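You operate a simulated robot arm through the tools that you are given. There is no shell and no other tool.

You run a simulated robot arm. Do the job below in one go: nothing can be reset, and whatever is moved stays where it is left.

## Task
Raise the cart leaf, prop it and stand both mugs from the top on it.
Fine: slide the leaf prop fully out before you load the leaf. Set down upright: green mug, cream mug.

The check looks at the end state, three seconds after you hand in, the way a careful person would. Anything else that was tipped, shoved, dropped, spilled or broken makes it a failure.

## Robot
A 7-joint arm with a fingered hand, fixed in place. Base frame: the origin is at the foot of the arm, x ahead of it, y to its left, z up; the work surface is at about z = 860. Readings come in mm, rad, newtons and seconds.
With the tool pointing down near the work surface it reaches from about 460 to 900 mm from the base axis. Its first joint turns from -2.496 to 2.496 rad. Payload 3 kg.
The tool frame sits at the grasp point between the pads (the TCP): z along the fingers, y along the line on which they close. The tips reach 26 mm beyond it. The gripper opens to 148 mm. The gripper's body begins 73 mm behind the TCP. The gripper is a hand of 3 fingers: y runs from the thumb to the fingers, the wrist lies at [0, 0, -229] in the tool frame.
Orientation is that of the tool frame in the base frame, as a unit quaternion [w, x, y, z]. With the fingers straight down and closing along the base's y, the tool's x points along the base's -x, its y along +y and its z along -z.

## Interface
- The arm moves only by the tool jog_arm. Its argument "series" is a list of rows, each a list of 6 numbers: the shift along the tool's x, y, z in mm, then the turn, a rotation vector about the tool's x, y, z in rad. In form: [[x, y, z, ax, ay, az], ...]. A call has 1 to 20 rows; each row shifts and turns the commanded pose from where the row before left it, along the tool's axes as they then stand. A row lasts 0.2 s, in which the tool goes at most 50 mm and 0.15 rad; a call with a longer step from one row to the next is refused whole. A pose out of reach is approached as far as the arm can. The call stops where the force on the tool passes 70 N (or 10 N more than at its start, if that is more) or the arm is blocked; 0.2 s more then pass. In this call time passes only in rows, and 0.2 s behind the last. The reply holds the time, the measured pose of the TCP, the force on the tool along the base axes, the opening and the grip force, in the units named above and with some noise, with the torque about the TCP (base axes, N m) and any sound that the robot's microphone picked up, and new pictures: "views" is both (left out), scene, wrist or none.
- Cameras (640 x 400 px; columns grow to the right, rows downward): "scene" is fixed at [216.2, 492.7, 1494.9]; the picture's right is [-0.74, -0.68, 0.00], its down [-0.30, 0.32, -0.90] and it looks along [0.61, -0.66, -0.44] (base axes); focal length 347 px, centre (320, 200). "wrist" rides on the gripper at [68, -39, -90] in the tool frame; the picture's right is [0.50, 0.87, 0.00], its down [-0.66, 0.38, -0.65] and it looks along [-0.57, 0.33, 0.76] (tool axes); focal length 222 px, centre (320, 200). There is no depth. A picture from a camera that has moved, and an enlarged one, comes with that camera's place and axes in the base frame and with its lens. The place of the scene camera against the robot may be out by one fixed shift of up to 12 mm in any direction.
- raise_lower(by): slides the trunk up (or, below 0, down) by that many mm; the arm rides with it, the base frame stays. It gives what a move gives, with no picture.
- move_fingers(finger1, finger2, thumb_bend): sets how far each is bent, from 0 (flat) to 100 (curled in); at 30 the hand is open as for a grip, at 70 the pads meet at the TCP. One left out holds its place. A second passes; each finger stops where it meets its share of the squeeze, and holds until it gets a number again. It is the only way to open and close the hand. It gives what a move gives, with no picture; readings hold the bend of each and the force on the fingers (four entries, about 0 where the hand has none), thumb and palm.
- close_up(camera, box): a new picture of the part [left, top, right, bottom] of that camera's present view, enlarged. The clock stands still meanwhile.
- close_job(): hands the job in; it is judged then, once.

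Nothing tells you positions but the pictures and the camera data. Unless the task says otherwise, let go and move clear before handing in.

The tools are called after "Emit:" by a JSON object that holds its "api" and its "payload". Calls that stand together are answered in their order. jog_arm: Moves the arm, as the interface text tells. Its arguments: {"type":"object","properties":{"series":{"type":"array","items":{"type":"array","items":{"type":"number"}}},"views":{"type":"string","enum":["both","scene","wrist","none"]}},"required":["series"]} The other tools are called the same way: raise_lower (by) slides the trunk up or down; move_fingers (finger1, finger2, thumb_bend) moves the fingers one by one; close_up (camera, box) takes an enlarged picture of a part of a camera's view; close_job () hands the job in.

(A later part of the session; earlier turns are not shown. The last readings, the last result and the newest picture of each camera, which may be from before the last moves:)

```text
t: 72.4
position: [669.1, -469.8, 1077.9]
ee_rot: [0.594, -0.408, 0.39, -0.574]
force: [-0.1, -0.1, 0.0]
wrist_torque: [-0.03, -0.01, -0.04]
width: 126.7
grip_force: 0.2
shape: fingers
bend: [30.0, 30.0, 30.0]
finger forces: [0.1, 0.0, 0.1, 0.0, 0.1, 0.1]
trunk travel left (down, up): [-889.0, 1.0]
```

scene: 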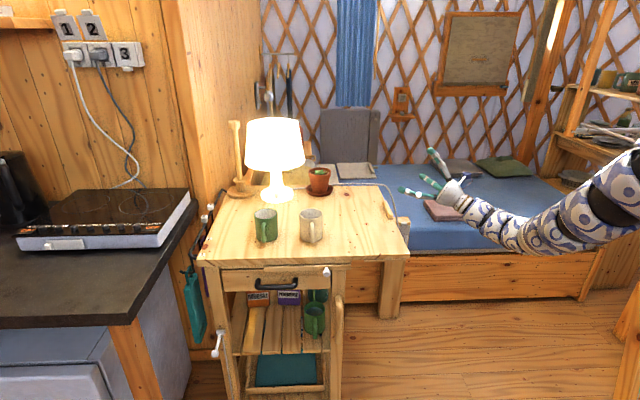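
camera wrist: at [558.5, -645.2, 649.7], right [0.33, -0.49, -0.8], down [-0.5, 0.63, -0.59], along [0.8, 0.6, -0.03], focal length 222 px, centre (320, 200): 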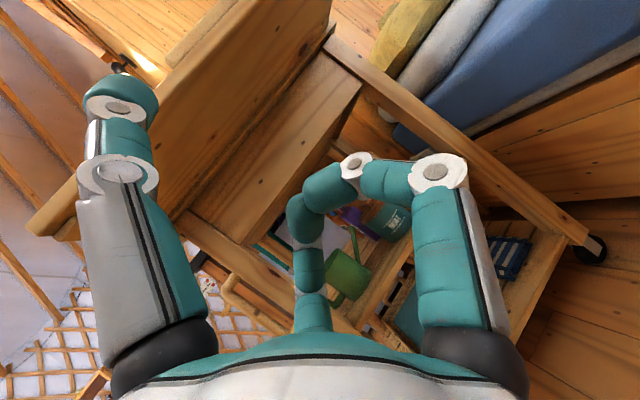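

Emit:
{"api": "jog_arm", "payload": {"series": [[0, 0, 0, -0.1021, 0.0343, -0.0815], [0, 0, 0, -0.1021, 0.0343, -0.0815], [0, 0, 0, -0.1021, 0.0343, -0.0815], [0, 0, 0, -0.1021, 0.0343, -0.0815]], "views": "scene"}}

```text
t: 73.4
position: [699.4, -490.9, 1051.3]
ee_rot: [-0.401, 0.521, -0.46, 0.597]
force: [0.0, -0.4, -0.2]
wrist_torque: [0.01, -0.04, 0.04]
width: 126.8
grip_force: 0.0
shape: fingers
bend: [30.0, 30.0, 30.0]
finger forces: [0.0, 0.0, 0.1, 0.0, 0.1, 0.0]
out of reach, approached as far as the arm can: row 2, 3, 4
trunk travel left (down, up): [-889.0, 1.0]
```

scene: 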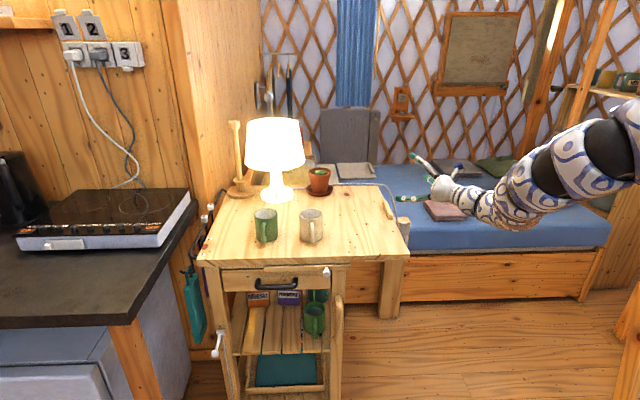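

Emit:
{"api": "jog_arm", "payload": {"series": [[-18.6, 21.6, 17.6, 0, 0, 0], [-18.6, 21.6, 17.6, 0, 0, 0], [0, 0, 0, -0.1, 0.033, -0.08], [0, 0, 0, -0.1, 0.033, -0.08]], "views": "scene"}}

```text
t: 74.4
position: [738.4, -470.0, 1002.2]
ee_rot: [-0.282, 0.575, -0.486, 0.595]
force: [0.0, 0.8, -0.3]
wrist_torque: [0.02, 0.0, -0.02]
width: 127.0
grip_force: 0.0
shape: fingers
bend: [30.0, 30.0, 30.0]
finger forces: [0.1, 0.0, 0.0, 0.0, 0.0, 0.1]
trunk travel left (down, up): [-889.0, 1.0]
```

scene: 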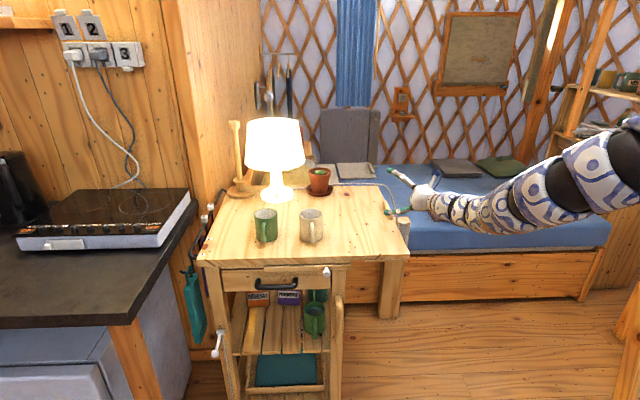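

Emit:
{"api": "jog_arm", "payload": {"series": [[0, 0, 0, -0.1, 0.033, -0.08], [0, 0, 0, -0.1, 0.033, -0.08], [0, 0, 0, -0.1, 0.033, -0.08]], "views": "scene"}}

```text
t: 75.2
position: [739.2, -468.6, 1001.9]
ee_rot: [-0.095, 0.635, -0.51, 0.573]
force: [0.4, 0.3, 0.1]
wrist_torque: [0.0, 0.0, 0.01]
width: 127.1
grip_force: 0.1
shape: fingers
bend: [30.0, 30.0, 30.0]
finger forces: [0.1, 0.1, 0.1, 0.0, 0.0, 0.0]
trunk travel left (down, up): [-889.0, 1.0]
```

scene: 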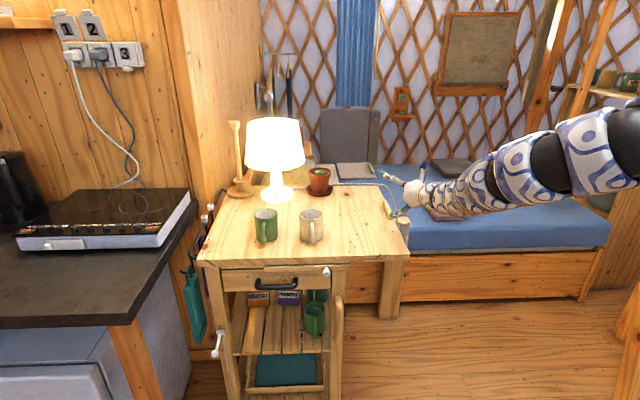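

Emit:
{"api": "move_fingers", "payload": {"finger1": 58, "finger2": 58, "thumb_bend": 58}}

Emit:
{"api": "jog_arm", "payload": {"series": [[0, 0, 0, -0.09, 0.029, -0.069], [0, 0, 0, -0.09, 0.029, -0.069], [0, 0, 0, -0.09, 0.029, -0.069]]}}

```text
t: 76.2
position: [739.1, -469.9, 1002.5]
ee_rot: [-0.097, 0.634, -0.511, 0.572]
force: [0.2, 0.9, -0.1]
wrist_torque: [-0.02, 0.0, -0.01]
width: 39.4
grip_force: 0.0
shape: fingers
bend: [57.0, 57.0, 57.0]
finger forces: [0.0, 0.0, 0.1, 0.0, 0.0, 0.0]
trunk travel left (down, up): [-889.0, 1.0]
```

```text
t: 77.0
position: [734.3, -482.1, 1001.0]
ee_rot: [0.075, 0.661, -0.524, 0.531]
force: [1.9, 4.5, 2.2]
wrist_torque: [-0.09, 0.23, -0.34]
width: 39.2
grip_force: 0.0
shape: fingers
bend: [57.0, 57.0, 57.0]
finger forces: [0.1, 0.0, 0.0, 0.0, 0.1, 0.0]
trunk travel left (down, up): [-889.0, 1.0]
camera wrist: at [700.6, -446.9, 1110.4], right [-0.73, -0.69, -0.01], down [-0.62, 0.67, -0.41], along [0.28, -0.29, -0.91], focal length 222 px, centre (320, 200)
```

scene: 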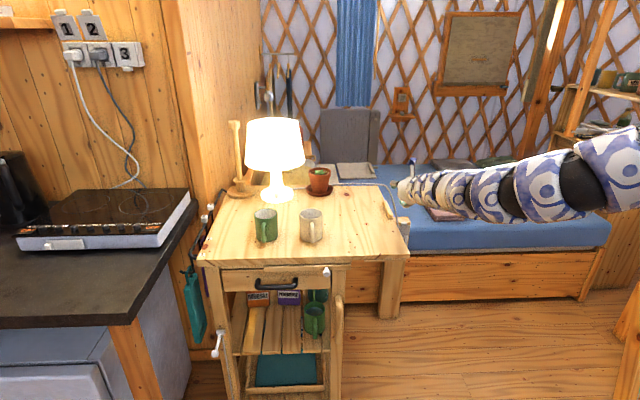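
wrist: 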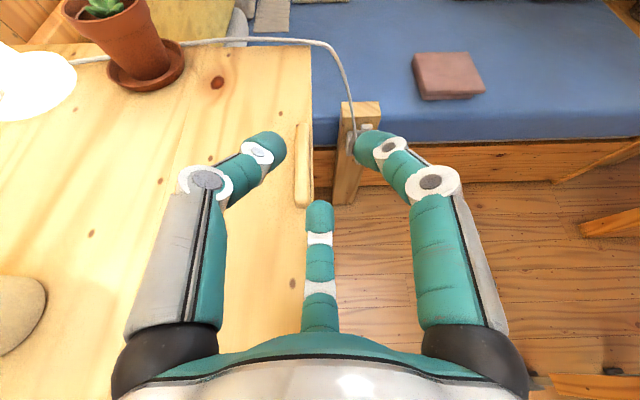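

Emit:
{"api": "jog_arm", "payload": {"series": [[0, 0, 0, 0, 0, 0]], "views": "none"}}

```text
t: 77.4
position: [739.4, -470.2, 1001.2]
ee_rot: [0.07, 0.665, -0.519, 0.532]
force: [0.2, 0.2, -0.2]
wrist_torque: [0.02, 0.01, 0.02]
width: 39.1
grip_force: 0.0
shape: fingers
bend: [57.0, 57.0, 57.0]
finger forces: [0.0, 0.0, 0.0, 0.1, 0.0, 0.0]
trunk travel left (down, up): [-889.0, 1.0]
```

Emit:
{"api": "jog_arm", "payload": {"series": [[-26.6, -11.4, -22.5, 0, 0, 0], [-26.6, -11.4, -22.5, 0, 0, 0], [-26.6, -11.4, -22.5, 0, 0, 0], [-26.6, -11.4, -22.5, 0, 0, 0], [-26.6, -11.4, -22.5, 0, 0, 0]]}}

```text
t: 78.6
position: [725.5, -285.1, 972.0]
ee_rot: [0.071, 0.665, -0.519, 0.533]
force: [-0.1, 0.5, -0.1]
wrist_torque: [0.04, 0.02, 0.01]
width: 39.0
grip_force: 0.0
shape: fingers
bend: [57.0, 57.0, 57.0]
finger forces: [0.0, 0.0, 0.1, 0.0, 0.0, 0.1]
trunk travel left (down, up): [-889.0, 1.0]
camera wrist: at [691.9, -251.7, 1081.5], right [-0.72, -0.7, -0.01], down [-0.64, 0.65, -0.41], along [0.29, -0.29, -0.91], focal length 222 px, centre (320, 200)
```

scene: 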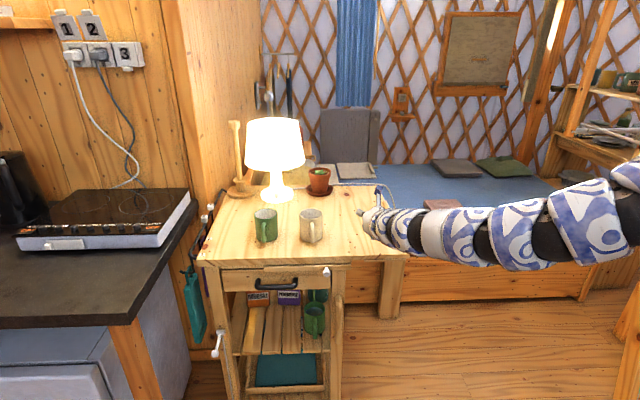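
wrist: 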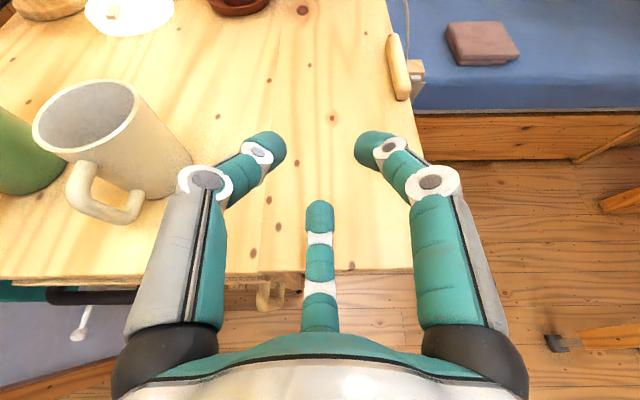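

Emit:
{"api": "jog_arm", "payload": {"series": [[-26.6, -11.4, -22.5, 0, 0, 0], [-26.6, -11.4, -22.5, 0, 0, 0], [-26.6, -11.4, -22.5, 0, 0, 0], [-26.6, -11.4, -22.5, 0, 0, 0], [-26.6, -11.4, -22.5, 0, 0, 0]]}}

```text
t: 79.8
position: [711.8, -109.6, 941.4]
ee_rot: [0.071, 0.665, -0.52, 0.532]
force: [-0.5, -1.2, 0.1]
wrist_torque: [-0.01, -0.02, 0.01]
width: 39.2
grip_force: 0.0
shape: fingers
bend: [57.0, 57.0, 57.0]
finger forces: [0.0, 0.0, 0.0, 0.0, 0.0, 0.0]
trunk travel left (down, up): [-889.0, 1.0]
camera wrist: at [677.7, -74.7, 1050.6], right [-0.72, -0.7, -0.01], down [-0.64, 0.65, -0.41], along [0.29, -0.29, -0.91], focal length 222 px, centre (320, 200)
```

scene: 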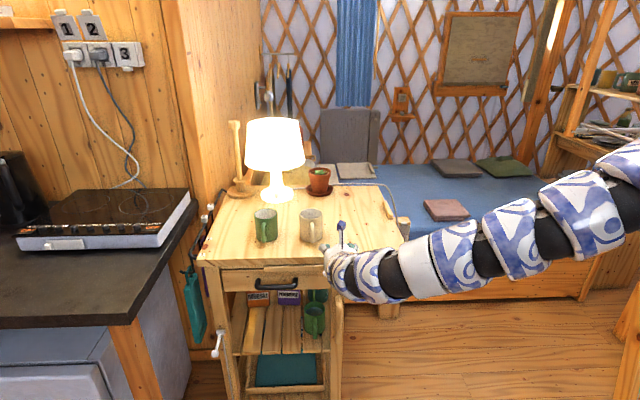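
wrist: 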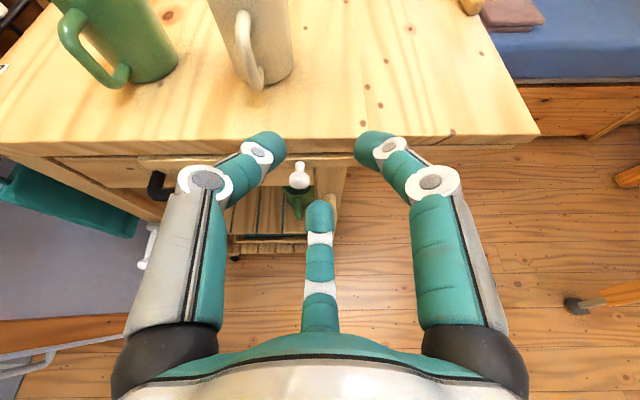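

Emit:
{"api": "close_up", "payload": {"camera": "wrist", "box": [220, 110, 380, 230]}}

```text
3.33 times, centred on (300, 170) of wrist
camera zoom: at [677.7, -74.7, 1050.6], right [-0.72, -0.7, -0.01], down [-0.64, 0.65, -0.41], along [0.29, -0.29, -0.91], focal length 740 px, centre (387, 300)
```

zoom: 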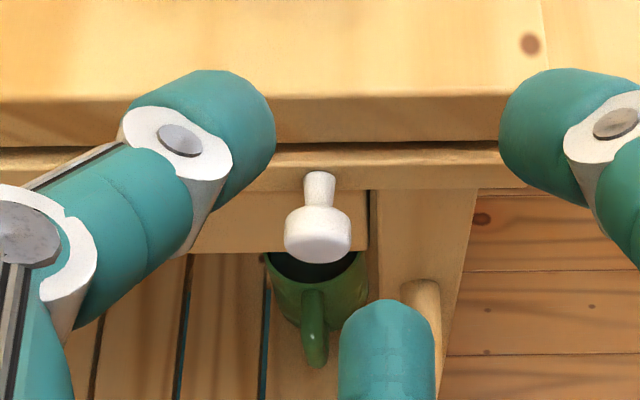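

I have a clear view of the knob: head centre at about (784, -147, 825). I'll lower the trunk a little for reach, line up with the knob and open the fingers around it.

Emit:
{"api": "raise_lower", "payload": {"by": -50}}

Emit:
{"api": "move_fingers", "payload": {"finger1": 45, "finger2": 45, "thumb_bend": 45}}

Emit:
{"api": "jog_arm", "payload": {"series": [[-18.2, 3.8, 7, 0, 0, 0], [-18.2, 3.8, 7, 0, 0, 0]]}}

```text
t: 80.7
position: [709.8, -110.3, 891.8]
ee_rot: [0.071, 0.665, -0.519, 0.533]
force: [0.3, 0.2, -0.7]
wrist_torque: [-0.01, 0.03, 0.04]
width: 39.0
grip_force: 0.1
shape: fingers
bend: [57.0, 57.0, 57.0]
finger forces: [0.0, 0.0, 0.0, 0.1, 0.0, 0.1]
trunk travel left (down, up): [-839.0, 51.0]
```

```text
t: 81.7
position: [710.8, -109.1, 890.8]
ee_rot: [0.071, 0.665, -0.519, 0.532]
force: [-0.1, 0.8, 1.0]
wrist_torque: [0.01, 0.03, 0.01]
width: 78.3
grip_force: 0.1
shape: fingers
bend: [45.0, 45.0, 45.0]
finger forces: [0.0, 0.1, 0.0, 0.1, 0.0, 0.0]
trunk travel left (down, up): [-839.0, 51.0]
```

```text
t: 82.3
position: [716.0, -101.6, 862.0]
ee_rot: [0.071, 0.665, -0.519, 0.532]
force: [-0.4, 0.8, -0.2]
wrist_torque: [0.02, -0.01, 0.01]
width: 78.2
grip_force: 0.1
shape: fingers
bend: [45.0, 45.0, 45.0]
finger forces: [0.0, 0.1, 0.0, 0.1, 0.0, 0.0]
out of reach, approached as far as the arm can: row 2
trunk travel left (down, up): [-839.0, 51.0]
camera wrist: at [682.1, -67.3, 971.7], right [-0.72, -0.7, -0.01], down [-0.64, 0.65, -0.41], along [0.29, -0.29, -0.91], focal length 222 px, centre (320, 200)
```

scene: 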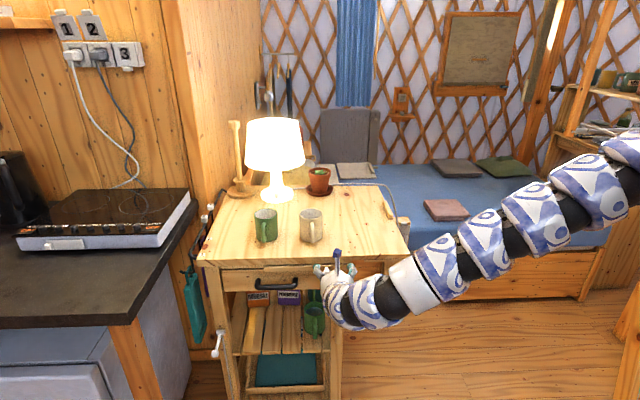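
wrist: 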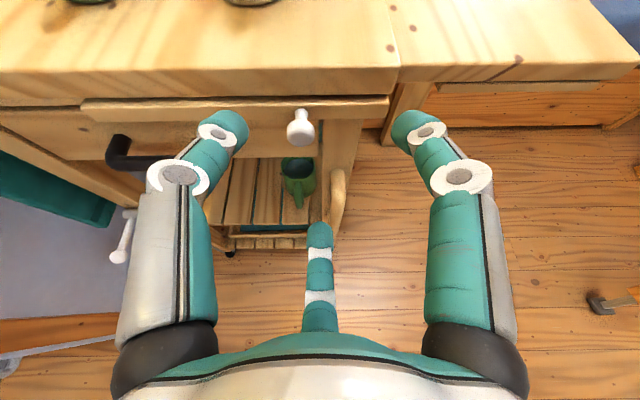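

Emit:
{"api": "jog_arm", "payload": {"series": [[23.4, -13.8, -12.7, 0, 0, 0]], "views": "none"}}

Emit:
{"api": "raise_lower", "payload": {"by": -60}}

```text
t: 82.7
position: [715.7, -100.3, 893.8]
ee_rot: [0.07, 0.665, -0.518, 0.534]
force: [-0.9, -0.1, 0.1]
wrist_torque: [-0.05, -0.05, 0.01]
width: 78.9
grip_force: 0.1
shape: fingers
bend: [45.0, 45.0, 45.0]
finger forces: [0.1, 0.0, 0.0, 0.0, 0.0, 0.0]
trunk travel left (down, up): [-839.0, 51.0]
```

```text
t: 83.7
position: [715.9, -101.4, 833.1]
ee_rot: [0.07, 0.666, -0.518, 0.533]
force: [0.4, 0.2, -0.4]
wrist_torque: [0.0, -0.01, -0.02]
width: 78.4
grip_force: 0.1
shape: fingers
bend: [45.0, 45.0, 45.0]
finger forces: [0.1, 0.0, 0.0, 0.1, 0.0, 0.0]
trunk travel left (down, up): [-779.0, 111.0]
```

Emit:
{"api": "jog_arm", "payload": {"series": [[7.5, -13.8, 12, 0, 0, 0], [7.5, -13.8, 12, 0, 0, 0]]}}

Emit:
{"api": "close_up", "payload": {"camera": "wrist", "box": [200, 80, 440, 230]}}

```text
t: 84.3
position: [749.5, -114.1, 846.4]
ee_rot: [0.071, 0.666, -0.517, 0.533]
force: [1.0, 0.3, -0.6]
wrist_torque: [-0.02, -0.03, 0.02]
width: 78.6
grip_force: 0.0
shape: fingers
bend: [45.0, 45.0, 45.0]
finger forces: [0.0, 0.0, 0.0, 0.0, 0.0, 0.1]
trunk travel left (down, up): [-779.0, 111.0]
camera wrist: at [716.0, -79.1, 955.0], right [-0.72, -0.7, 0.0], down [-0.64, 0.65, -0.41], along [0.29, -0.29, -0.91], focal length 222 px, centre (320, 200)
```

scene: 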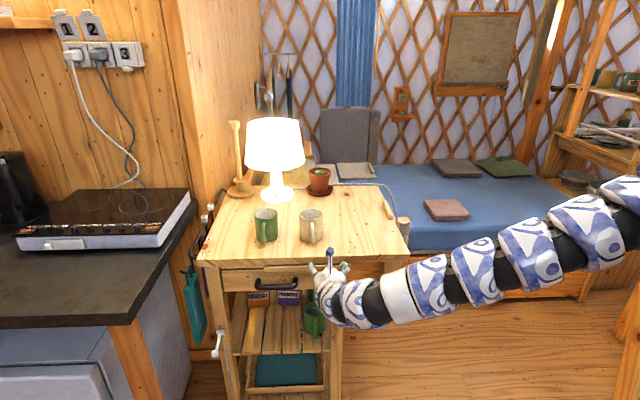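
wrist: 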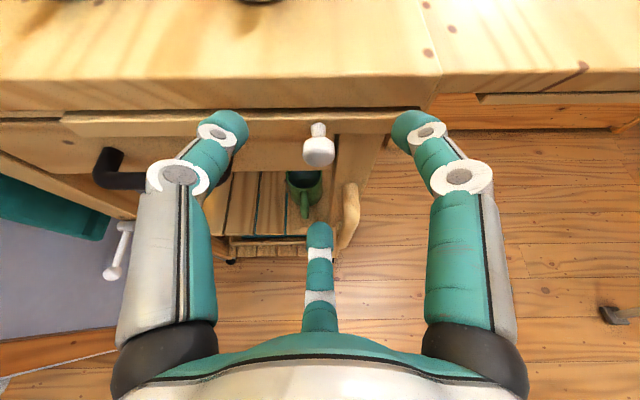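

```text
2.67 times, centred on (320, 155) of wrist
camera zoom: at [716.0, -79.1, 955.0], right [-0.72, -0.7, 0.0], down [-0.64, 0.65, -0.41], along [0.29, -0.29, -0.91], focal length 592 px, centre (320, 320)
```

zoom: 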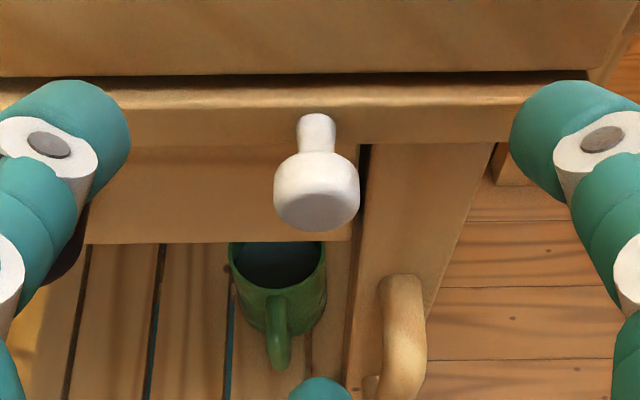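

Emit:
{"api": "jog_arm", "payload": {"series": [[0, -0.8, 16, 0, 0, 0], [0, -0.8, 16, 0, 0, 0]], "views": "wrist"}}

Emit:
{"api": "close_up", "payload": {"camera": "wrist", "box": [200, 60, 440, 230]}}

```text
t: 84.9
position: [770.7, -134.4, 833.5]
ee_rot: [0.071, 0.666, -0.519, 0.532]
force: [0.7, -0.9, -0.2]
wrist_torque: [0.0, -0.01, 0.03]
width: 78.6
grip_force: 0.0
shape: fingers
bend: [45.0, 45.0, 45.0]
finger forces: [0.0, 0.0, 0.1, 0.0, 0.1, 0.0]
trunk travel left (down, up): [-779.0, 111.0]
camera wrist: at [737.5, -99.8, 942.7], right [-0.72, -0.7, 0.0], down [-0.64, 0.66, -0.41], along [0.29, -0.29, -0.91], focal length 222 px, centre (320, 200)
```

wrist: 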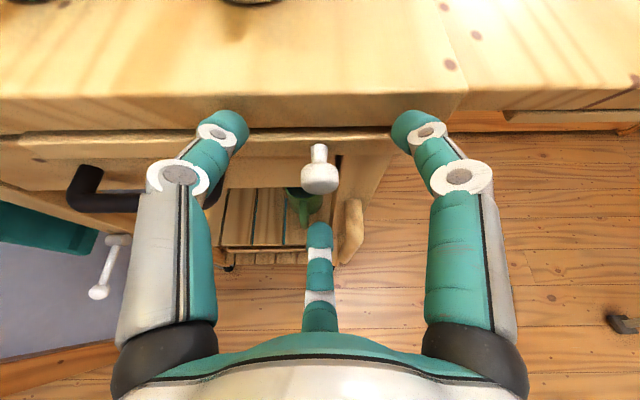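

```text
2.35 times, centred on (320, 145) of wrist
camera zoom: at [737.5, -99.8, 942.7], right [-0.72, -0.7, 0.0], down [-0.64, 0.66, -0.41], along [0.29, -0.29, -0.91], focal length 523 px, centre (320, 329)
```

zoom: 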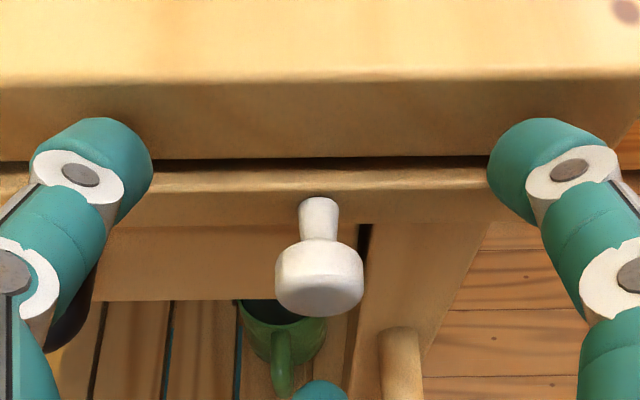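

Emit:
{"api": "jog_arm", "payload": {"series": [[0, 0, 8, 0, 0, 0]], "views": "none"}}

Emit:
{"api": "move_fingers", "payload": {"finger1": 68, "finger2": 68, "thumb_bend": 68}}

Emit:
{"api": "close_up", "payload": {"camera": "wrist", "box": [200, 60, 440, 230]}}

```text
t: 85.3
position: [773.4, -139.3, 831.0]
ee_rot: [0.071, 0.666, -0.518, 0.532]
force: [-4.4, 4.7, -0.1]
wrist_torque: [-0.06, -0.13, 0.37]
width: 78.7
grip_force: 3.1
shape: fingers
bend: [45.0, 45.0, 45.0]
finger forces: [0.1, 0.0, 0.0, 0.1, 7.2, 0.0]
out of reach, approached as far as the arm can: row 1
trunk travel left (down, up): [-779.0, 111.0]
```

```text
t: 86.3
position: [773.4, -141.5, 830.2]
ee_rot: [0.071, 0.665, -0.519, 0.532]
force: [2.8, -1.9, -2.6]
wrist_torque: [0.01, 0.03, -0.02]
width: 10.5
grip_force: 4.6
shape: fingers
bend: [67.0, 63.0, 66.0]
finger forces: [1.1, 4.7, 0.0, 0.1, 3.5, 0.1]
trunk travel left (down, up): [-779.0, 111.0]
```

```text
2.35 times, centred on (320, 145) of wrist
camera zoom: at [740.3, -107.4, 939.9], right [-0.72, -0.7, -0.01], down [-0.64, 0.65, -0.41], along [0.29, -0.29, -0.91], focal length 523 px, centre (320, 329)
```

zoom: 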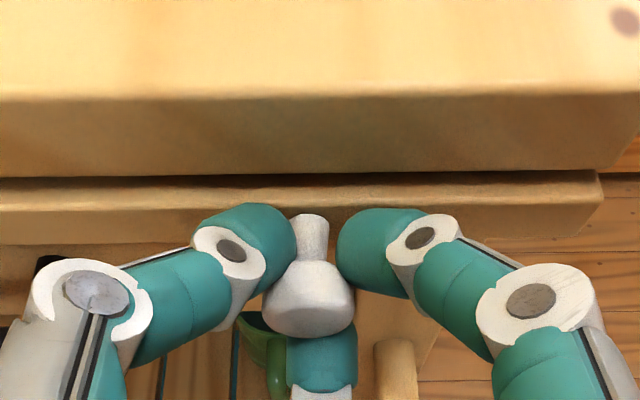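

The three fingers have the knob. I'll pull it along the rail direction, outward toward the leaf side, in short steps.

Emit:
{"api": "jog_arm", "payload": {"series": [[5, 8.6, 0, 0, 0, 0], [8, 13.8, 0, 0, 0, 0], [10, 17.2, 0, 0, 0, 0]]}}

```text
t: 87.1
position: [741.3, -174.7, 830.4]
ee_rot: [0.071, 0.665, -0.519, 0.532]
force: [4.7, -3.0, -0.7]
wrist_torque: [-0.01, -0.03, -0.01]
width: 10.2
grip_force: 5.3
shape: fingers
bend: [67.0, 63.0, 66.0]
finger forces: [0.9, 4.3, 0.0, 0.0, 4.8, 0.1]
trunk travel left (down, up): [-779.0, 111.0]
camera wrist: at [707.5, -139.7, 940.1], right [-0.71, -0.7, -0.01], down [-0.64, 0.65, -0.41], along [0.29, -0.29, -0.91], focal length 222 px, centre (320, 200)
```

scene: 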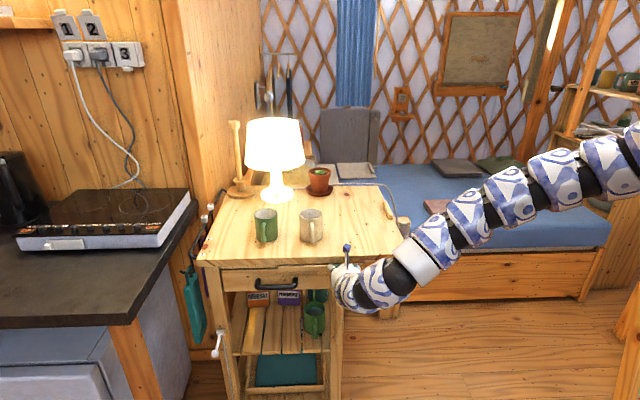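
wrist: 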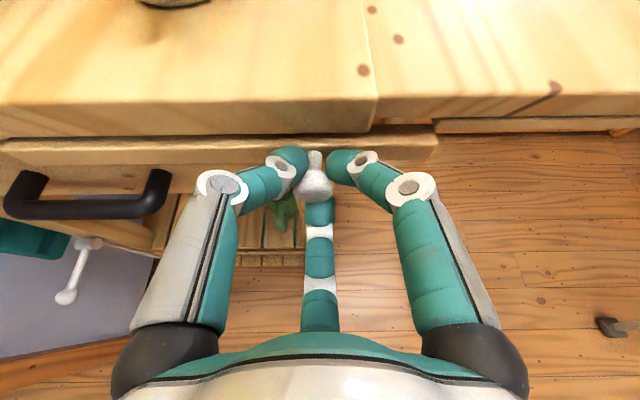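

Emit:
{"api": "close_up", "payload": {"camera": "wrist", "box": [300, 80, 500, 200]}}

Emit:
{"api": "close_up", "payload": {"camera": "scene", "box": [340, 240, 410, 290]}}

```text
3.20 times, centred on (400, 140) of wrist
camera zoom: at [707.5, -139.7, 940.1], right [-0.71, -0.7, -0.01], down [-0.64, 0.65, -0.41], along [0.29, -0.29, -0.91], focal length 711 px, centre (64, 392)
```

zoom: 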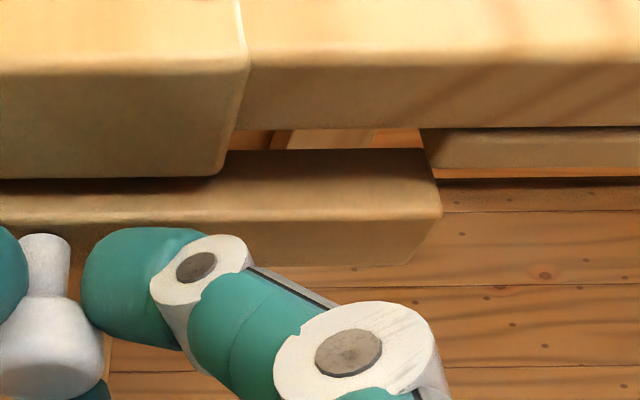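

```text
8.00 times, centred on (375, 265) of scene
camera zoom: at [216.2, 492.7, 1494.9], right [-0.74, -0.68, 0.0], down [-0.3, 0.32, -0.9], along [0.61, -0.66, -0.44], focal length 2778 px, centre (-120, -320)
```

zoom: 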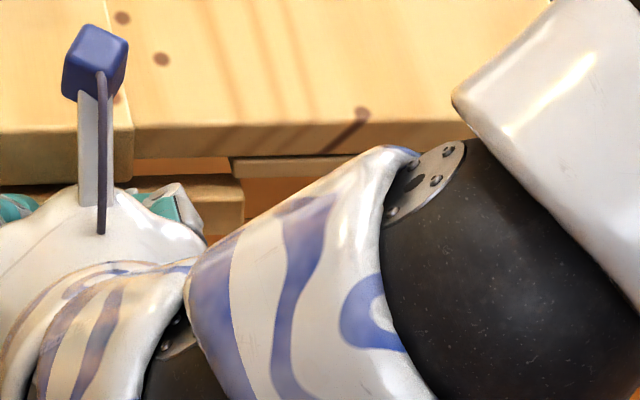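

Emit:
{"api": "jog_arm", "payload": {"series": [[7.5, 12.9, 0, 0, 0, 0], [7.5, 12.9, 0, 0, 0, 0]], "views": "wrist"}}

Emit:
{"api": "close_up", "payload": {"camera": "wrist", "box": [300, 80, 500, 200]}}

```text
t: 87.7
position: [720.8, -194.8, 831.1]
ee_rot: [0.072, 0.664, -0.52, 0.532]
force: [2.8, -0.1, -0.8]
wrist_torque: [0.01, -0.03, 0.01]
width: 10.3
grip_force: 4.8
shape: fingers
bend: [67.0, 63.0, 66.0]
finger forces: [0.7, 4.3, 0.0, 0.0, 4.5, 0.0]
trunk travel left (down, up): [-779.0, 111.0]
camera wrist: at [687.2, -160.5, 940.0], right [-0.72, -0.7, -0.01], down [-0.64, 0.66, -0.41], along [0.29, -0.29, -0.91], focal length 222 px, centre (320, 200)
```

wrist: 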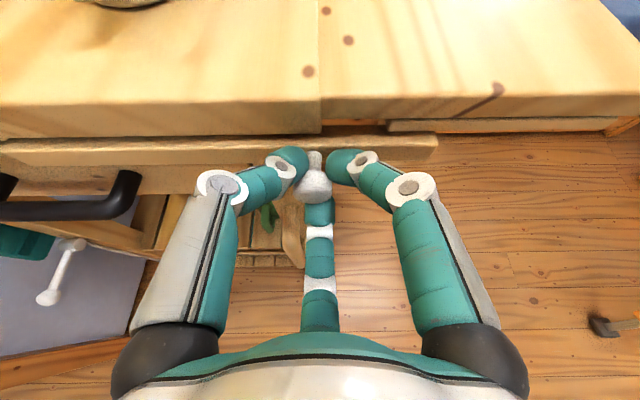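

```text
3.20 times, centred on (400, 140) of wrist
camera zoom: at [687.2, -160.5, 940.0], right [-0.72, -0.7, -0.01], down [-0.64, 0.66, -0.41], along [0.29, -0.29, -0.91], focal length 711 px, centre (64, 392)
```

zoom: 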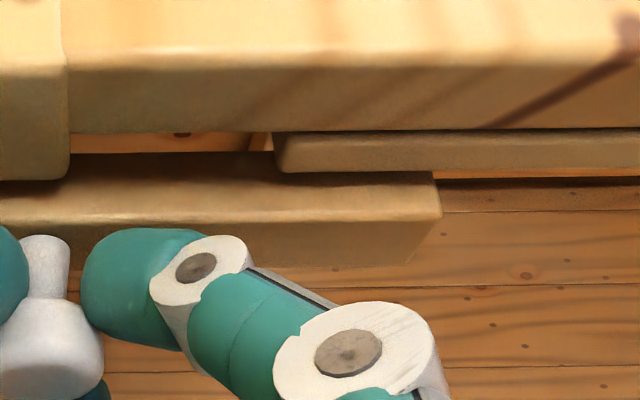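

Emit:
{"api": "jog_arm", "payload": {"series": [[8, 13.8, 0, 0, 0, 0], [8, 13.8, 0, 0, 0, 0], [8, 13.8, 0, 0, 0, 0]], "views": "wrist"}}

```text
t: 88.5
position: [687.4, -228.2, 830.4]
ee_rot: [0.071, 0.665, -0.519, 0.532]
force: [5.2, -3.3, -1.0]
wrist_torque: [0.0, -0.07, -0.05]
width: 10.6
grip_force: 5.7
shape: fingers
bend: [67.0, 63.0, 65.0]
finger forces: [0.9, 4.4, 0.0, 0.1, 5.2, 0.1]
trunk travel left (down, up): [-779.0, 111.0]
camera wrist: at [653.1, -193.5, 939.5], right [-0.72, -0.7, -0.01], down [-0.63, 0.66, -0.41], along [0.29, -0.29, -0.91], focal length 222 px, centre (320, 200)
```

wrist: 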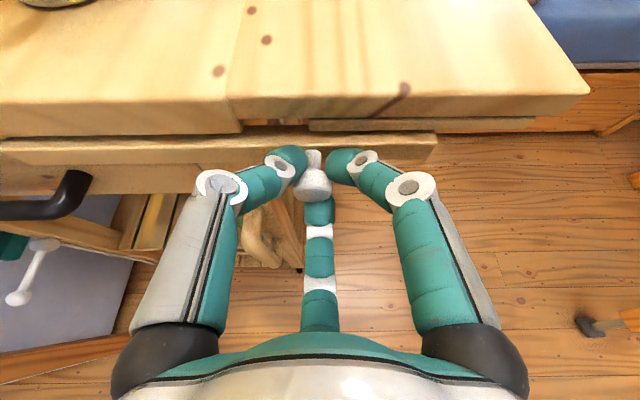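

Emit:
{"api": "jog_arm", "payload": {"series": [[6, 10.3, 0, 0, 0, 0], [6, 10.3, 0, 0, 0, 0], [6, 10.3, 0, 0, 0, 0]], "views": "wrist"}}

```text
t: 89.3
position: [660.8, -255.0, 831.1]
ee_rot: [0.071, 0.665, -0.519, 0.533]
force: [6.1, 2.4, 1.3]
wrist_torque: [0.01, -0.08, 0.04]
width: 12.9
grip_force: 3.5
shape: fingers
bend: [68.0, 65.0, 64.0]
finger forces: [0.0, 1.8, 0.0, 0.1, 6.6, 0.1]
trunk travel left (down, up): [-779.0, 111.0]
camera wrist: at [628.2, -219.7, 939.1], right [-0.71, -0.7, -0.01], down [-0.64, 0.65, -0.41], along [0.29, -0.29, -0.91], focal length 222 px, centre (320, 200)
```

wrist: 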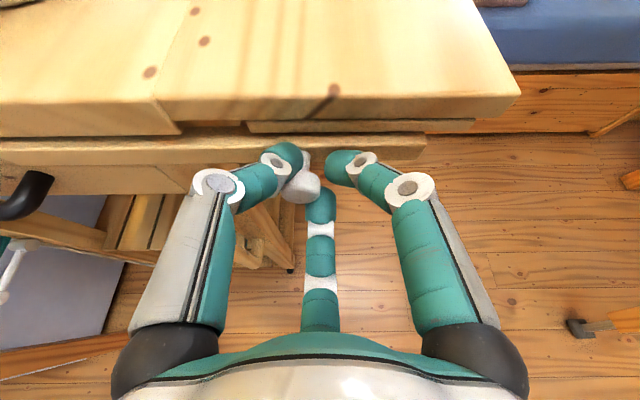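

Emit:
{"api": "jog_arm", "payload": {"series": [[4, 6.9, 0, 0, 0, 0], [4, 6.9, 0, 0, 0, 0]], "views": "wrist"}}

Emit:
{"api": "close_up", "payload": {"camera": "wrist", "box": [220, 90, 480, 230]}}

```text
t: 89.9
position: [648.6, -265.2, 828.8]
ee_rot: [0.071, 0.666, -0.518, 0.532]
force: [1.0, -0.1, 0.9]
wrist_torque: [-0.03, 0.02, 0.02]
width: 5.4
grip_force: 0.1
shape: fingers
bend: [68.0, 68.0, 68.0]
finger forces: [0.0, 0.0, 0.1, 0.0, 0.0, 0.1]
trunk travel left (down, up): [-779.0, 111.0]
camera wrist: at [615.5, -231.1, 938.5], right [-0.72, -0.7, 0.0], down [-0.64, 0.66, -0.41], along [0.29, -0.29, -0.91], focal length 222 px, centre (320, 200)
```

wrist: 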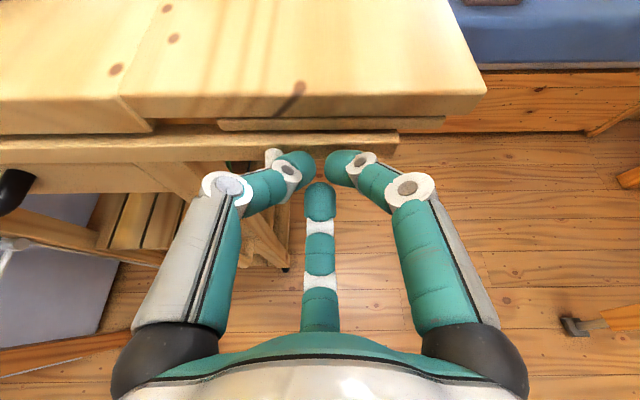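

```text
2.46 times, centred on (350, 160) of wrist
camera zoom: at [615.5, -231.1, 938.5], right [-0.72, -0.7, 0.0], down [-0.64, 0.66, -0.41], along [0.29, -0.29, -0.91], focal length 547 px, centre (246, 298)
```

zoom: 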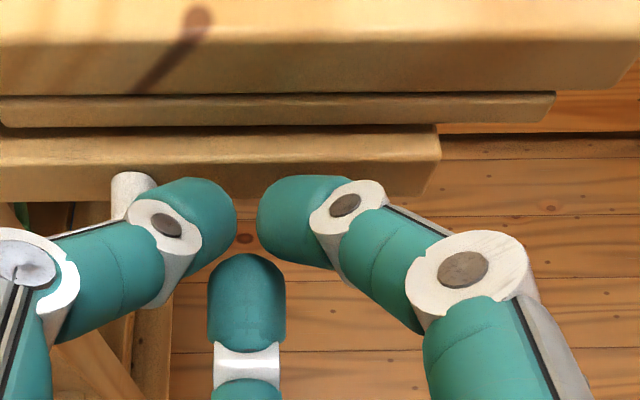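

The knob has travelled about 150 mm, and then the thumb slipped off, probably at the end stop. To be sure it's fully out I'll go back behind the knob with the closed fingers and push it outward.

Emit:
{"api": "jog_arm", "payload": {"series": [[0, 0, -25, 0, 0, 0], [0, 0, -25, 0, 0, 0], [-17.7, -30.2, 0, 0, 0, 0], [-17.7, -30.2, 0, 0, 0, 0], [-2, -3.5, 0, 0, 0, 0]], "views": "wrist"}}

```text
t: 91.1
position: [670.0, -181.2, 852.4]
ee_rot: [0.071, 0.666, -0.518, 0.532]
force: [-0.2, 0.1, -0.1]
wrist_torque: [0.01, -0.03, -0.04]
width: 5.0
grip_force: 0.1
shape: fingers
bend: [68.0, 68.0, 68.0]
finger forces: [0.1, 0.1, 0.0, 0.1, 0.1, 0.0]
trunk travel left (down, up): [-779.0, 111.0]
camera wrist: at [636.3, -146.4, 960.7], right [-0.71, -0.7, -0.01], down [-0.64, 0.65, -0.41], along [0.29, -0.29, -0.91], focal length 222 px, centre (320, 200)
```

wrist: 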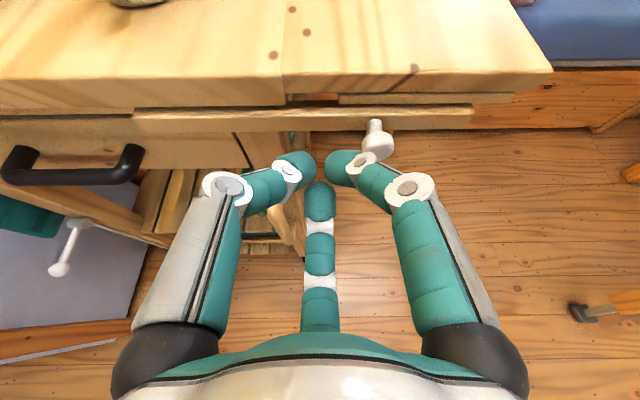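

Emit:
{"api": "jog_arm", "payload": {"series": [[-5, -8.6, 0, 0, 0, 0], [0, 0, 24, 0, 0, 0], [0, 0, 22, 0, 0, 0]], "views": "wrist"}}

Emit:
{"api": "close_up", "payload": {"camera": "wrist", "box": [220, 70, 480, 230]}}

```text
t: 91.9
position: [707.0, -203.8, 832.1]
ee_rot: [0.07, 0.665, -0.519, 0.532]
force: [0.1, -0.4, -0.6]
wrist_torque: [-0.01, 0.03, -0.02]
width: 5.5
grip_force: 0.1
shape: fingers
bend: [68.0, 68.0, 68.0]
finger forces: [0.0, 0.0, 0.0, 0.0, 0.0, 0.1]
trunk travel left (down, up): [-779.0, 111.0]
camera wrist: at [673.1, -169.2, 941.2], right [-0.72, -0.7, -0.01], down [-0.64, 0.65, -0.41], along [0.29, -0.29, -0.91], focal length 222 px, centre (320, 200)
```

wrist: 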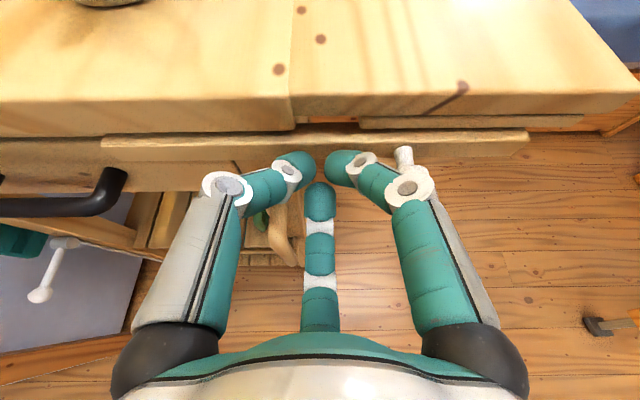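

```text
2.46 times, centred on (350, 150) of wrist
camera zoom: at [673.1, -169.2, 941.2], right [-0.72, -0.7, -0.01], down [-0.64, 0.65, -0.41], along [0.29, -0.29, -0.91], focal length 547 px, centre (246, 323)
```

zoom: 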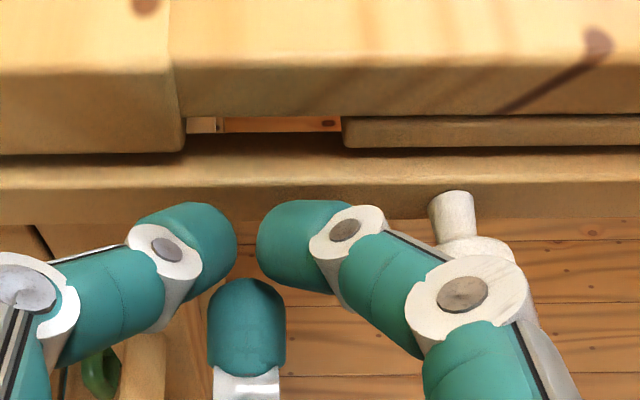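

Emit:
{"api": "jog_arm", "payload": {"series": [[5, 8.6, 0, 0, 0, 0], [4, 6.9, 0, 0, 0, 0]], "views": "none"}}

Emit:
{"api": "jog_arm", "payload": {"series": [[3, 5.2, 0, 0, 0, 0]], "views": "none"}}

Emit:
{"api": "jog_arm", "payload": {"series": [[3, 5.2, 0, 0, 0, 0]], "views": "wrist"}}

```text
t: 92.5
position: [692.7, -215.5, 830.8]
ee_rot: [0.072, 0.665, -0.519, 0.532]
force: [0.0, 0.5, -0.1]
wrist_torque: [0.02, -0.01, -0.03]
width: 4.9
grip_force: 0.1
shape: fingers
bend: [68.0, 68.0, 68.0]
finger forces: [0.1, 0.1, 0.0, 0.0, 0.0, 0.0]
trunk travel left (down, up): [-779.0, 111.0]
```

```text
t: 92.9
position: [689.8, -220.4, 832.5]
ee_rot: [0.071, 0.665, -0.519, 0.533]
force: [0.0, 0.2, 0.4]
wrist_torque: [-0.03, 0.01, -0.02]
width: 5.3
grip_force: 0.0
shape: fingers
bend: [68.0, 68.0, 68.0]
finger forces: [0.1, 0.0, 0.1, 0.1, 0.0, 0.1]
trunk travel left (down, up): [-779.0, 111.0]
```

```text
t: 93.3
position: [685.6, -225.1, 832.1]
ee_rot: [0.071, 0.665, -0.519, 0.533]
force: [0.4, 0.0, 0.6]
wrist_torque: [-0.02, -0.01, 0.01]
width: 3.7
grip_force: 0.1
shape: fingers
bend: [69.0, 68.0, 68.0]
finger forces: [0.8, 0.0, 0.0, 0.0, 0.1, 0.0]
trunk travel left (down, up): [-779.0, 111.0]
camera wrist: at [652.1, -190.6, 941.0], right [-0.72, -0.7, -0.01], down [-0.64, 0.65, -0.41], along [0.29, -0.29, -0.91], focal length 222 px, centre (320, 200)
```

wrist: 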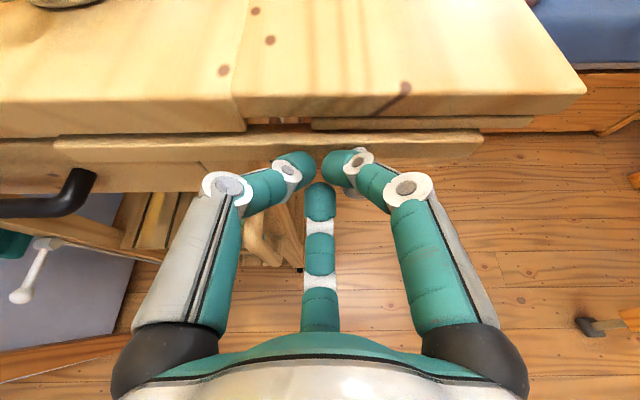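

Emit:
{"api": "jog_arm", "payload": {"series": [[3, 5.2, 0, 0, 0, 0], [3, 5.2, 0, 0, 0, 0]], "views": "wrist"}}

```text
t: 93.9
position: [676.8, -230.7, 832.1]
ee_rot: [0.07, 0.666, -0.518, 0.533]
force: [5.0, 5.9, 4.6]
wrist_torque: [-0.06, -0.1, 0.1]
width: 0.0
grip_force: 4.6
shape: fingers
bend: [71.0, 68.0, 68.0]
finger forces: [8.2, 0.8, 0.0, 0.0, 0.0, 0.0]
trunk travel left (down, up): [-779.0, 111.0]
camera wrist: at [643.9, -197.0, 941.4], right [-0.71, -0.7, -0.01], down [-0.64, 0.65, -0.41], along [0.29, -0.29, -0.91], focal length 222 px, centre (320, 200)
```

wrist: 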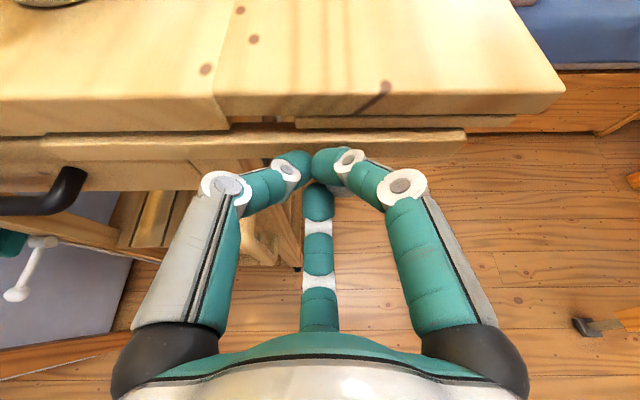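

Emit:
{"api": "jog_arm", "payload": {"series": [[3, 5.2, 0, 0, 0, 0]], "views": "wrist"}}

```text
t: 94.3
position: [674.6, -234.3, 832.6]
ee_rot: [0.069, 0.666, -0.517, 0.533]
force: [7.9, 11.2, 6.1]
wrist_torque: [0.02, -0.13, 0.22]
width: 0.0
grip_force: 8.4
shape: fingers
bend: [71.0, 68.0, 67.0]
finger forces: [13.0, 3.6, 0.0, 0.0, 0.0, 0.0]
trunk travel left (down, up): [-779.0, 111.0]
camera wrist: at [640.4, -200.4, 941.2], right [-0.71, -0.7, -0.01], down [-0.64, 0.65, -0.41], along [0.29, -0.29, -0.91], focal length 222 px, centre (320, 200)
```

wrist: 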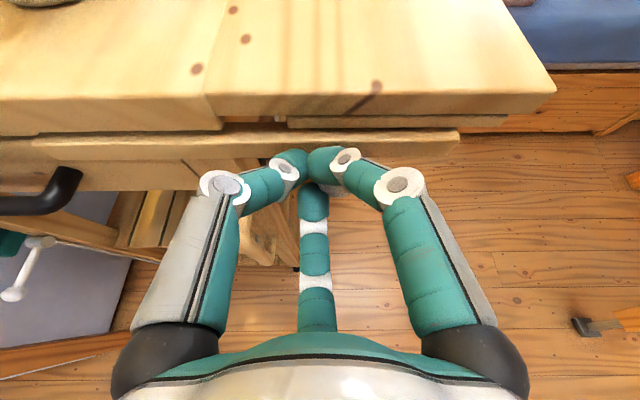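

The force builds with no prop movement, so the prop is at its end stop and fully out. I'll back away from the knob and rise above the table.

Emit:
{"api": "jog_arm", "payload": {"series": [[-6, -10.3, 0, 0, 0, 0], [-4, -6.9, -5, 0, 0, 0], [0, 0, -25, 0, 0, 0], [0, 0, -25, 0, 0, 0], [0, 0, -15, 0, 0, 0]]}}

Emit:
{"api": "close_up", "payload": {"camera": "scene", "box": [240, 180, 420, 300]}}

```text
t: 95.5
position: [644.6, -178.5, 861.4]
ee_rot: [0.072, 0.664, -0.519, 0.533]
force: [0.0, 0.2, 0.0]
wrist_torque: [-0.02, 0.01, -0.03]
width: 4.5
grip_force: 0.1
shape: fingers
bend: [68.0, 68.0, 68.0]
finger forces: [0.1, 0.0, 0.0, 0.1, 0.0, 0.0]
trunk travel left (down, up): [-779.0, 111.0]
camera wrist: at [610.2, -143.4, 970.7], right [-0.72, -0.7, -0.01], down [-0.64, 0.65, -0.41], along [0.29, -0.29, -0.91], focal length 222 px, centre (320, 200)
```

scene: 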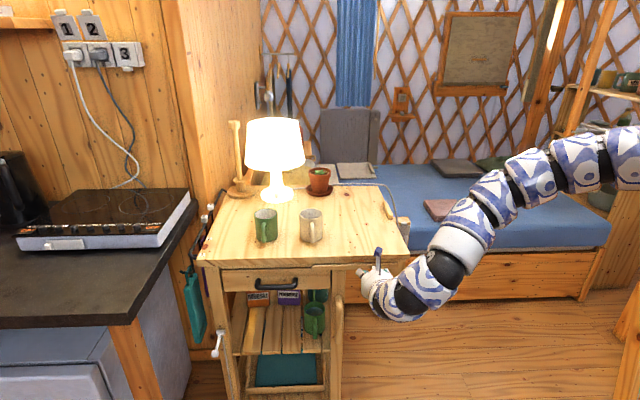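
wrist: 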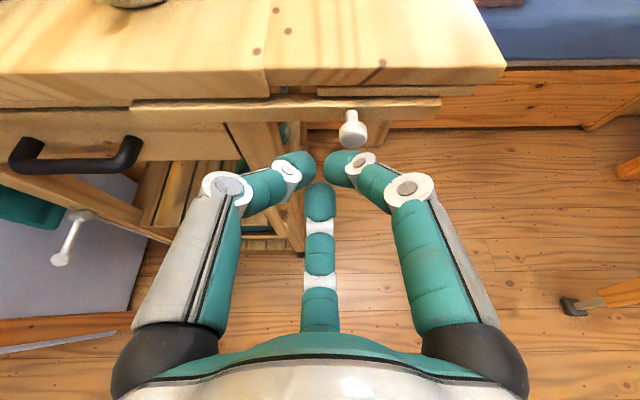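

```text
3.33 times, centred on (330, 240) of scene
camera zoom: at [216.2, 492.7, 1494.9], right [-0.74, -0.68, 0.0], down [-0.3, 0.32, -0.9], along [0.61, -0.66, -0.44], focal length 1158 px, centre (287, 67)
```

zoom: 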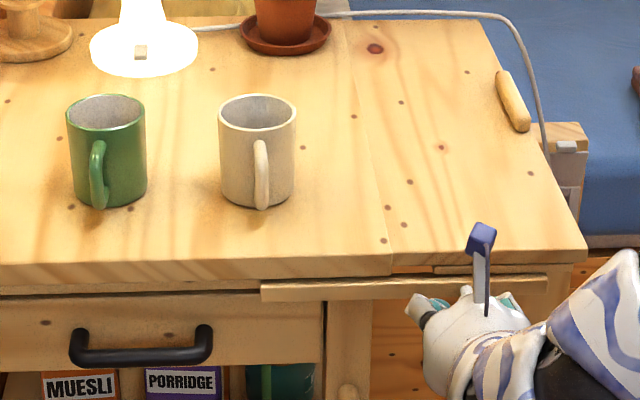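

The prop and leaf look right. Next I'll rise and move over the table to look down on both mugs and measure them.

Emit:
{"api": "raise_lower", "payload": {"by": 110}}

Emit:
{"api": "jog_arm", "payload": {"series": [[5, -25, 15, 0, 0, 0], [5, -25, 15, 0, 0, 0], [5, -25, 15, 0, 0, 0], [5, -25, 15, 0, 0, 0]]}}

```text
t: 96.9
position: [644.2, -177.6, 971.1]
ee_rot: [0.07, 0.665, -0.519, 0.532]
force: [0.2, -0.3, -0.6]
wrist_torque: [-0.02, -0.02, -0.04]
width: 4.6
grip_force: 0.1
shape: fingers
bend: [68.0, 68.0, 68.0]
finger forces: [0.0, 0.0, 0.0, 0.0, 0.1, 0.0]
trunk travel left (down, up): [-889.0, 1.0]
```

```text
t: 97.9
position: [756.5, -180.1, 1007.4]
ee_rot: [0.071, 0.665, -0.519, 0.532]
force: [0.5, -0.2, -0.1]
wrist_torque: [0.02, -0.02, 0.01]
width: 4.5
grip_force: 0.0
shape: fingers
bend: [68.0, 68.0, 68.0]
finger forces: [0.0, 0.0, 0.1, 0.1, 0.0, 0.0]
trunk travel left (down, up): [-889.0, 1.0]
camera wrist: at [722.5, -146.8, 1118.4], right [-0.71, -0.7, -0.01], down [-0.64, 0.65, -0.41], along [0.29, -0.29, -0.91], focal length 222 px, centre (320, 200)
```

scene: 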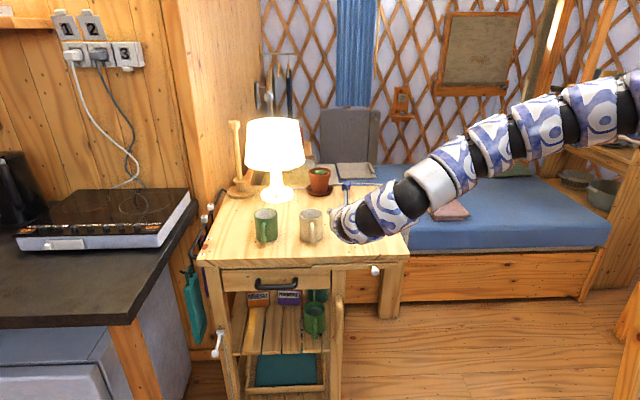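
wrist: 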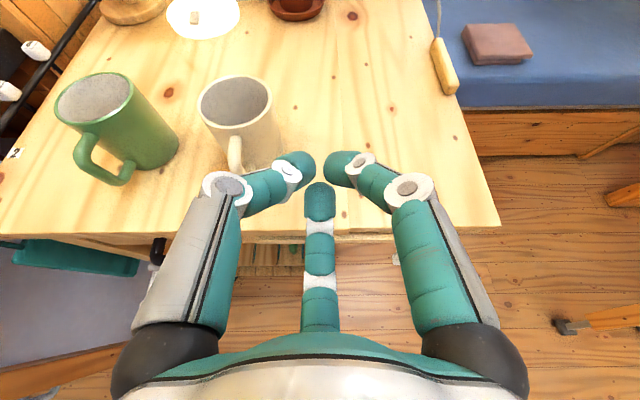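

Emit:
{"api": "close_up", "payload": {"camera": "wrist", "box": [30, 40, 310, 215]}}

```text
2.29 times, centred on (170, 128) of wrist
camera zoom: at [722.5, -146.8, 1118.4], right [-0.71, -0.7, -0.01], down [-0.64, 0.65, -0.41], along [0.29, -0.29, -0.91], focal length 508 px, centre (663, 366)
```

zoom: 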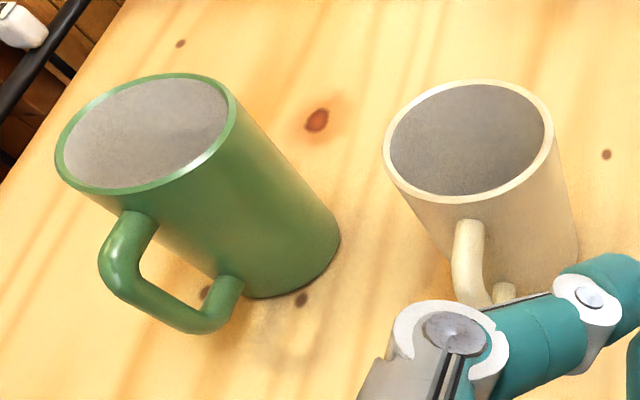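

I now have estimates for the mugs: cream centre near (925, -221), green near (1042, -117), each about 84 mm tall, with the handles facing the front. I'll move up over the table and turn the hand to a near-vertical grasp, with the fingers placed to avoid the cream mug's handle.

Emit:
{"api": "jog_arm", "payload": {"series": [[20.7, -33.8, 17.3, 0, 0, 0], [20.7, -33.8, 17.3, 0, 0, 0], [20.7, -33.8, 17.3, 0, 0, 0]], "views": "none"}}

```text
t: 98.7
position: [858.9, -205.0, 1080.7]
ee_rot: [0.072, 0.665, -0.517, 0.534]
force: [0.2, -2.1, 0.8]
wrist_torque: [0.15, 0.06, 0.14]
width: 5.2
grip_force: 0.0
shape: fingers
bend: [68.0, 68.0, 68.0]
finger forces: [0.1, 0.0, 0.1, 0.1, 0.0, 0.0]
trunk travel left (down, up): [-889.0, 1.0]
```

Emit:
{"api": "jog_arm", "payload": {"series": [[0, 0, 0, -0.065, -0.0326, 0.1175], [0, 0, 0, -0.065, -0.0326, 0.1175], [0, 0, 0, -0.065, -0.0326, 0.1175], [0, 0, 0, -0.065, -0.0326, 0.1175], [0, 0, 0, -0.065, -0.0326, 0.1175]]}}

```text
t: 99.9
position: [860.2, -208.6, 1081.3]
ee_rot: [0.022, -0.508, 0.77, -0.386]
force: [0.2, 0.1, -0.2]
wrist_torque: [0.0, 0.0, 0.01]
width: 5.1
grip_force: 0.0
shape: fingers
bend: [68.0, 68.0, 68.0]
finger forces: [0.1, 0.0, 0.0, 0.0, 0.1, 0.1]
trunk travel left (down, up): [-889.0, 1.0]
camera wrist: at [819.6, -219.0, 1192.9], right [-0.9, -0.24, -0.35], down [-0.25, 0.97, -0.01], along [0.35, 0.08, -0.93], focal length 222 px, centre (320, 200)
```

scene: 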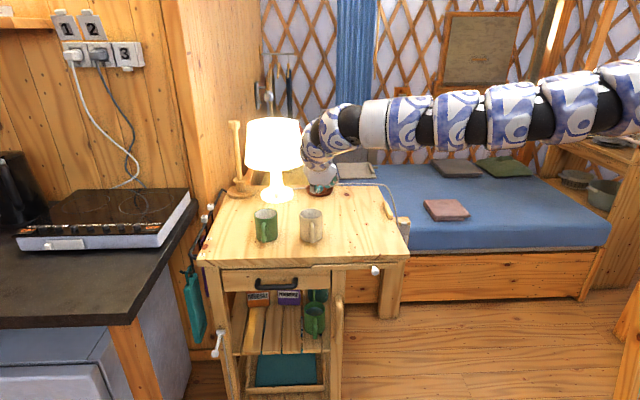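
wrist: 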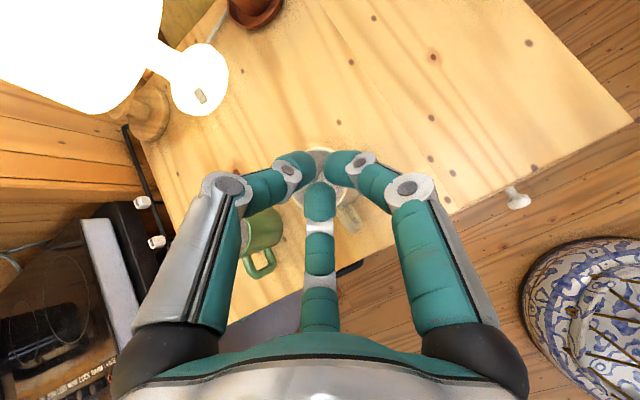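

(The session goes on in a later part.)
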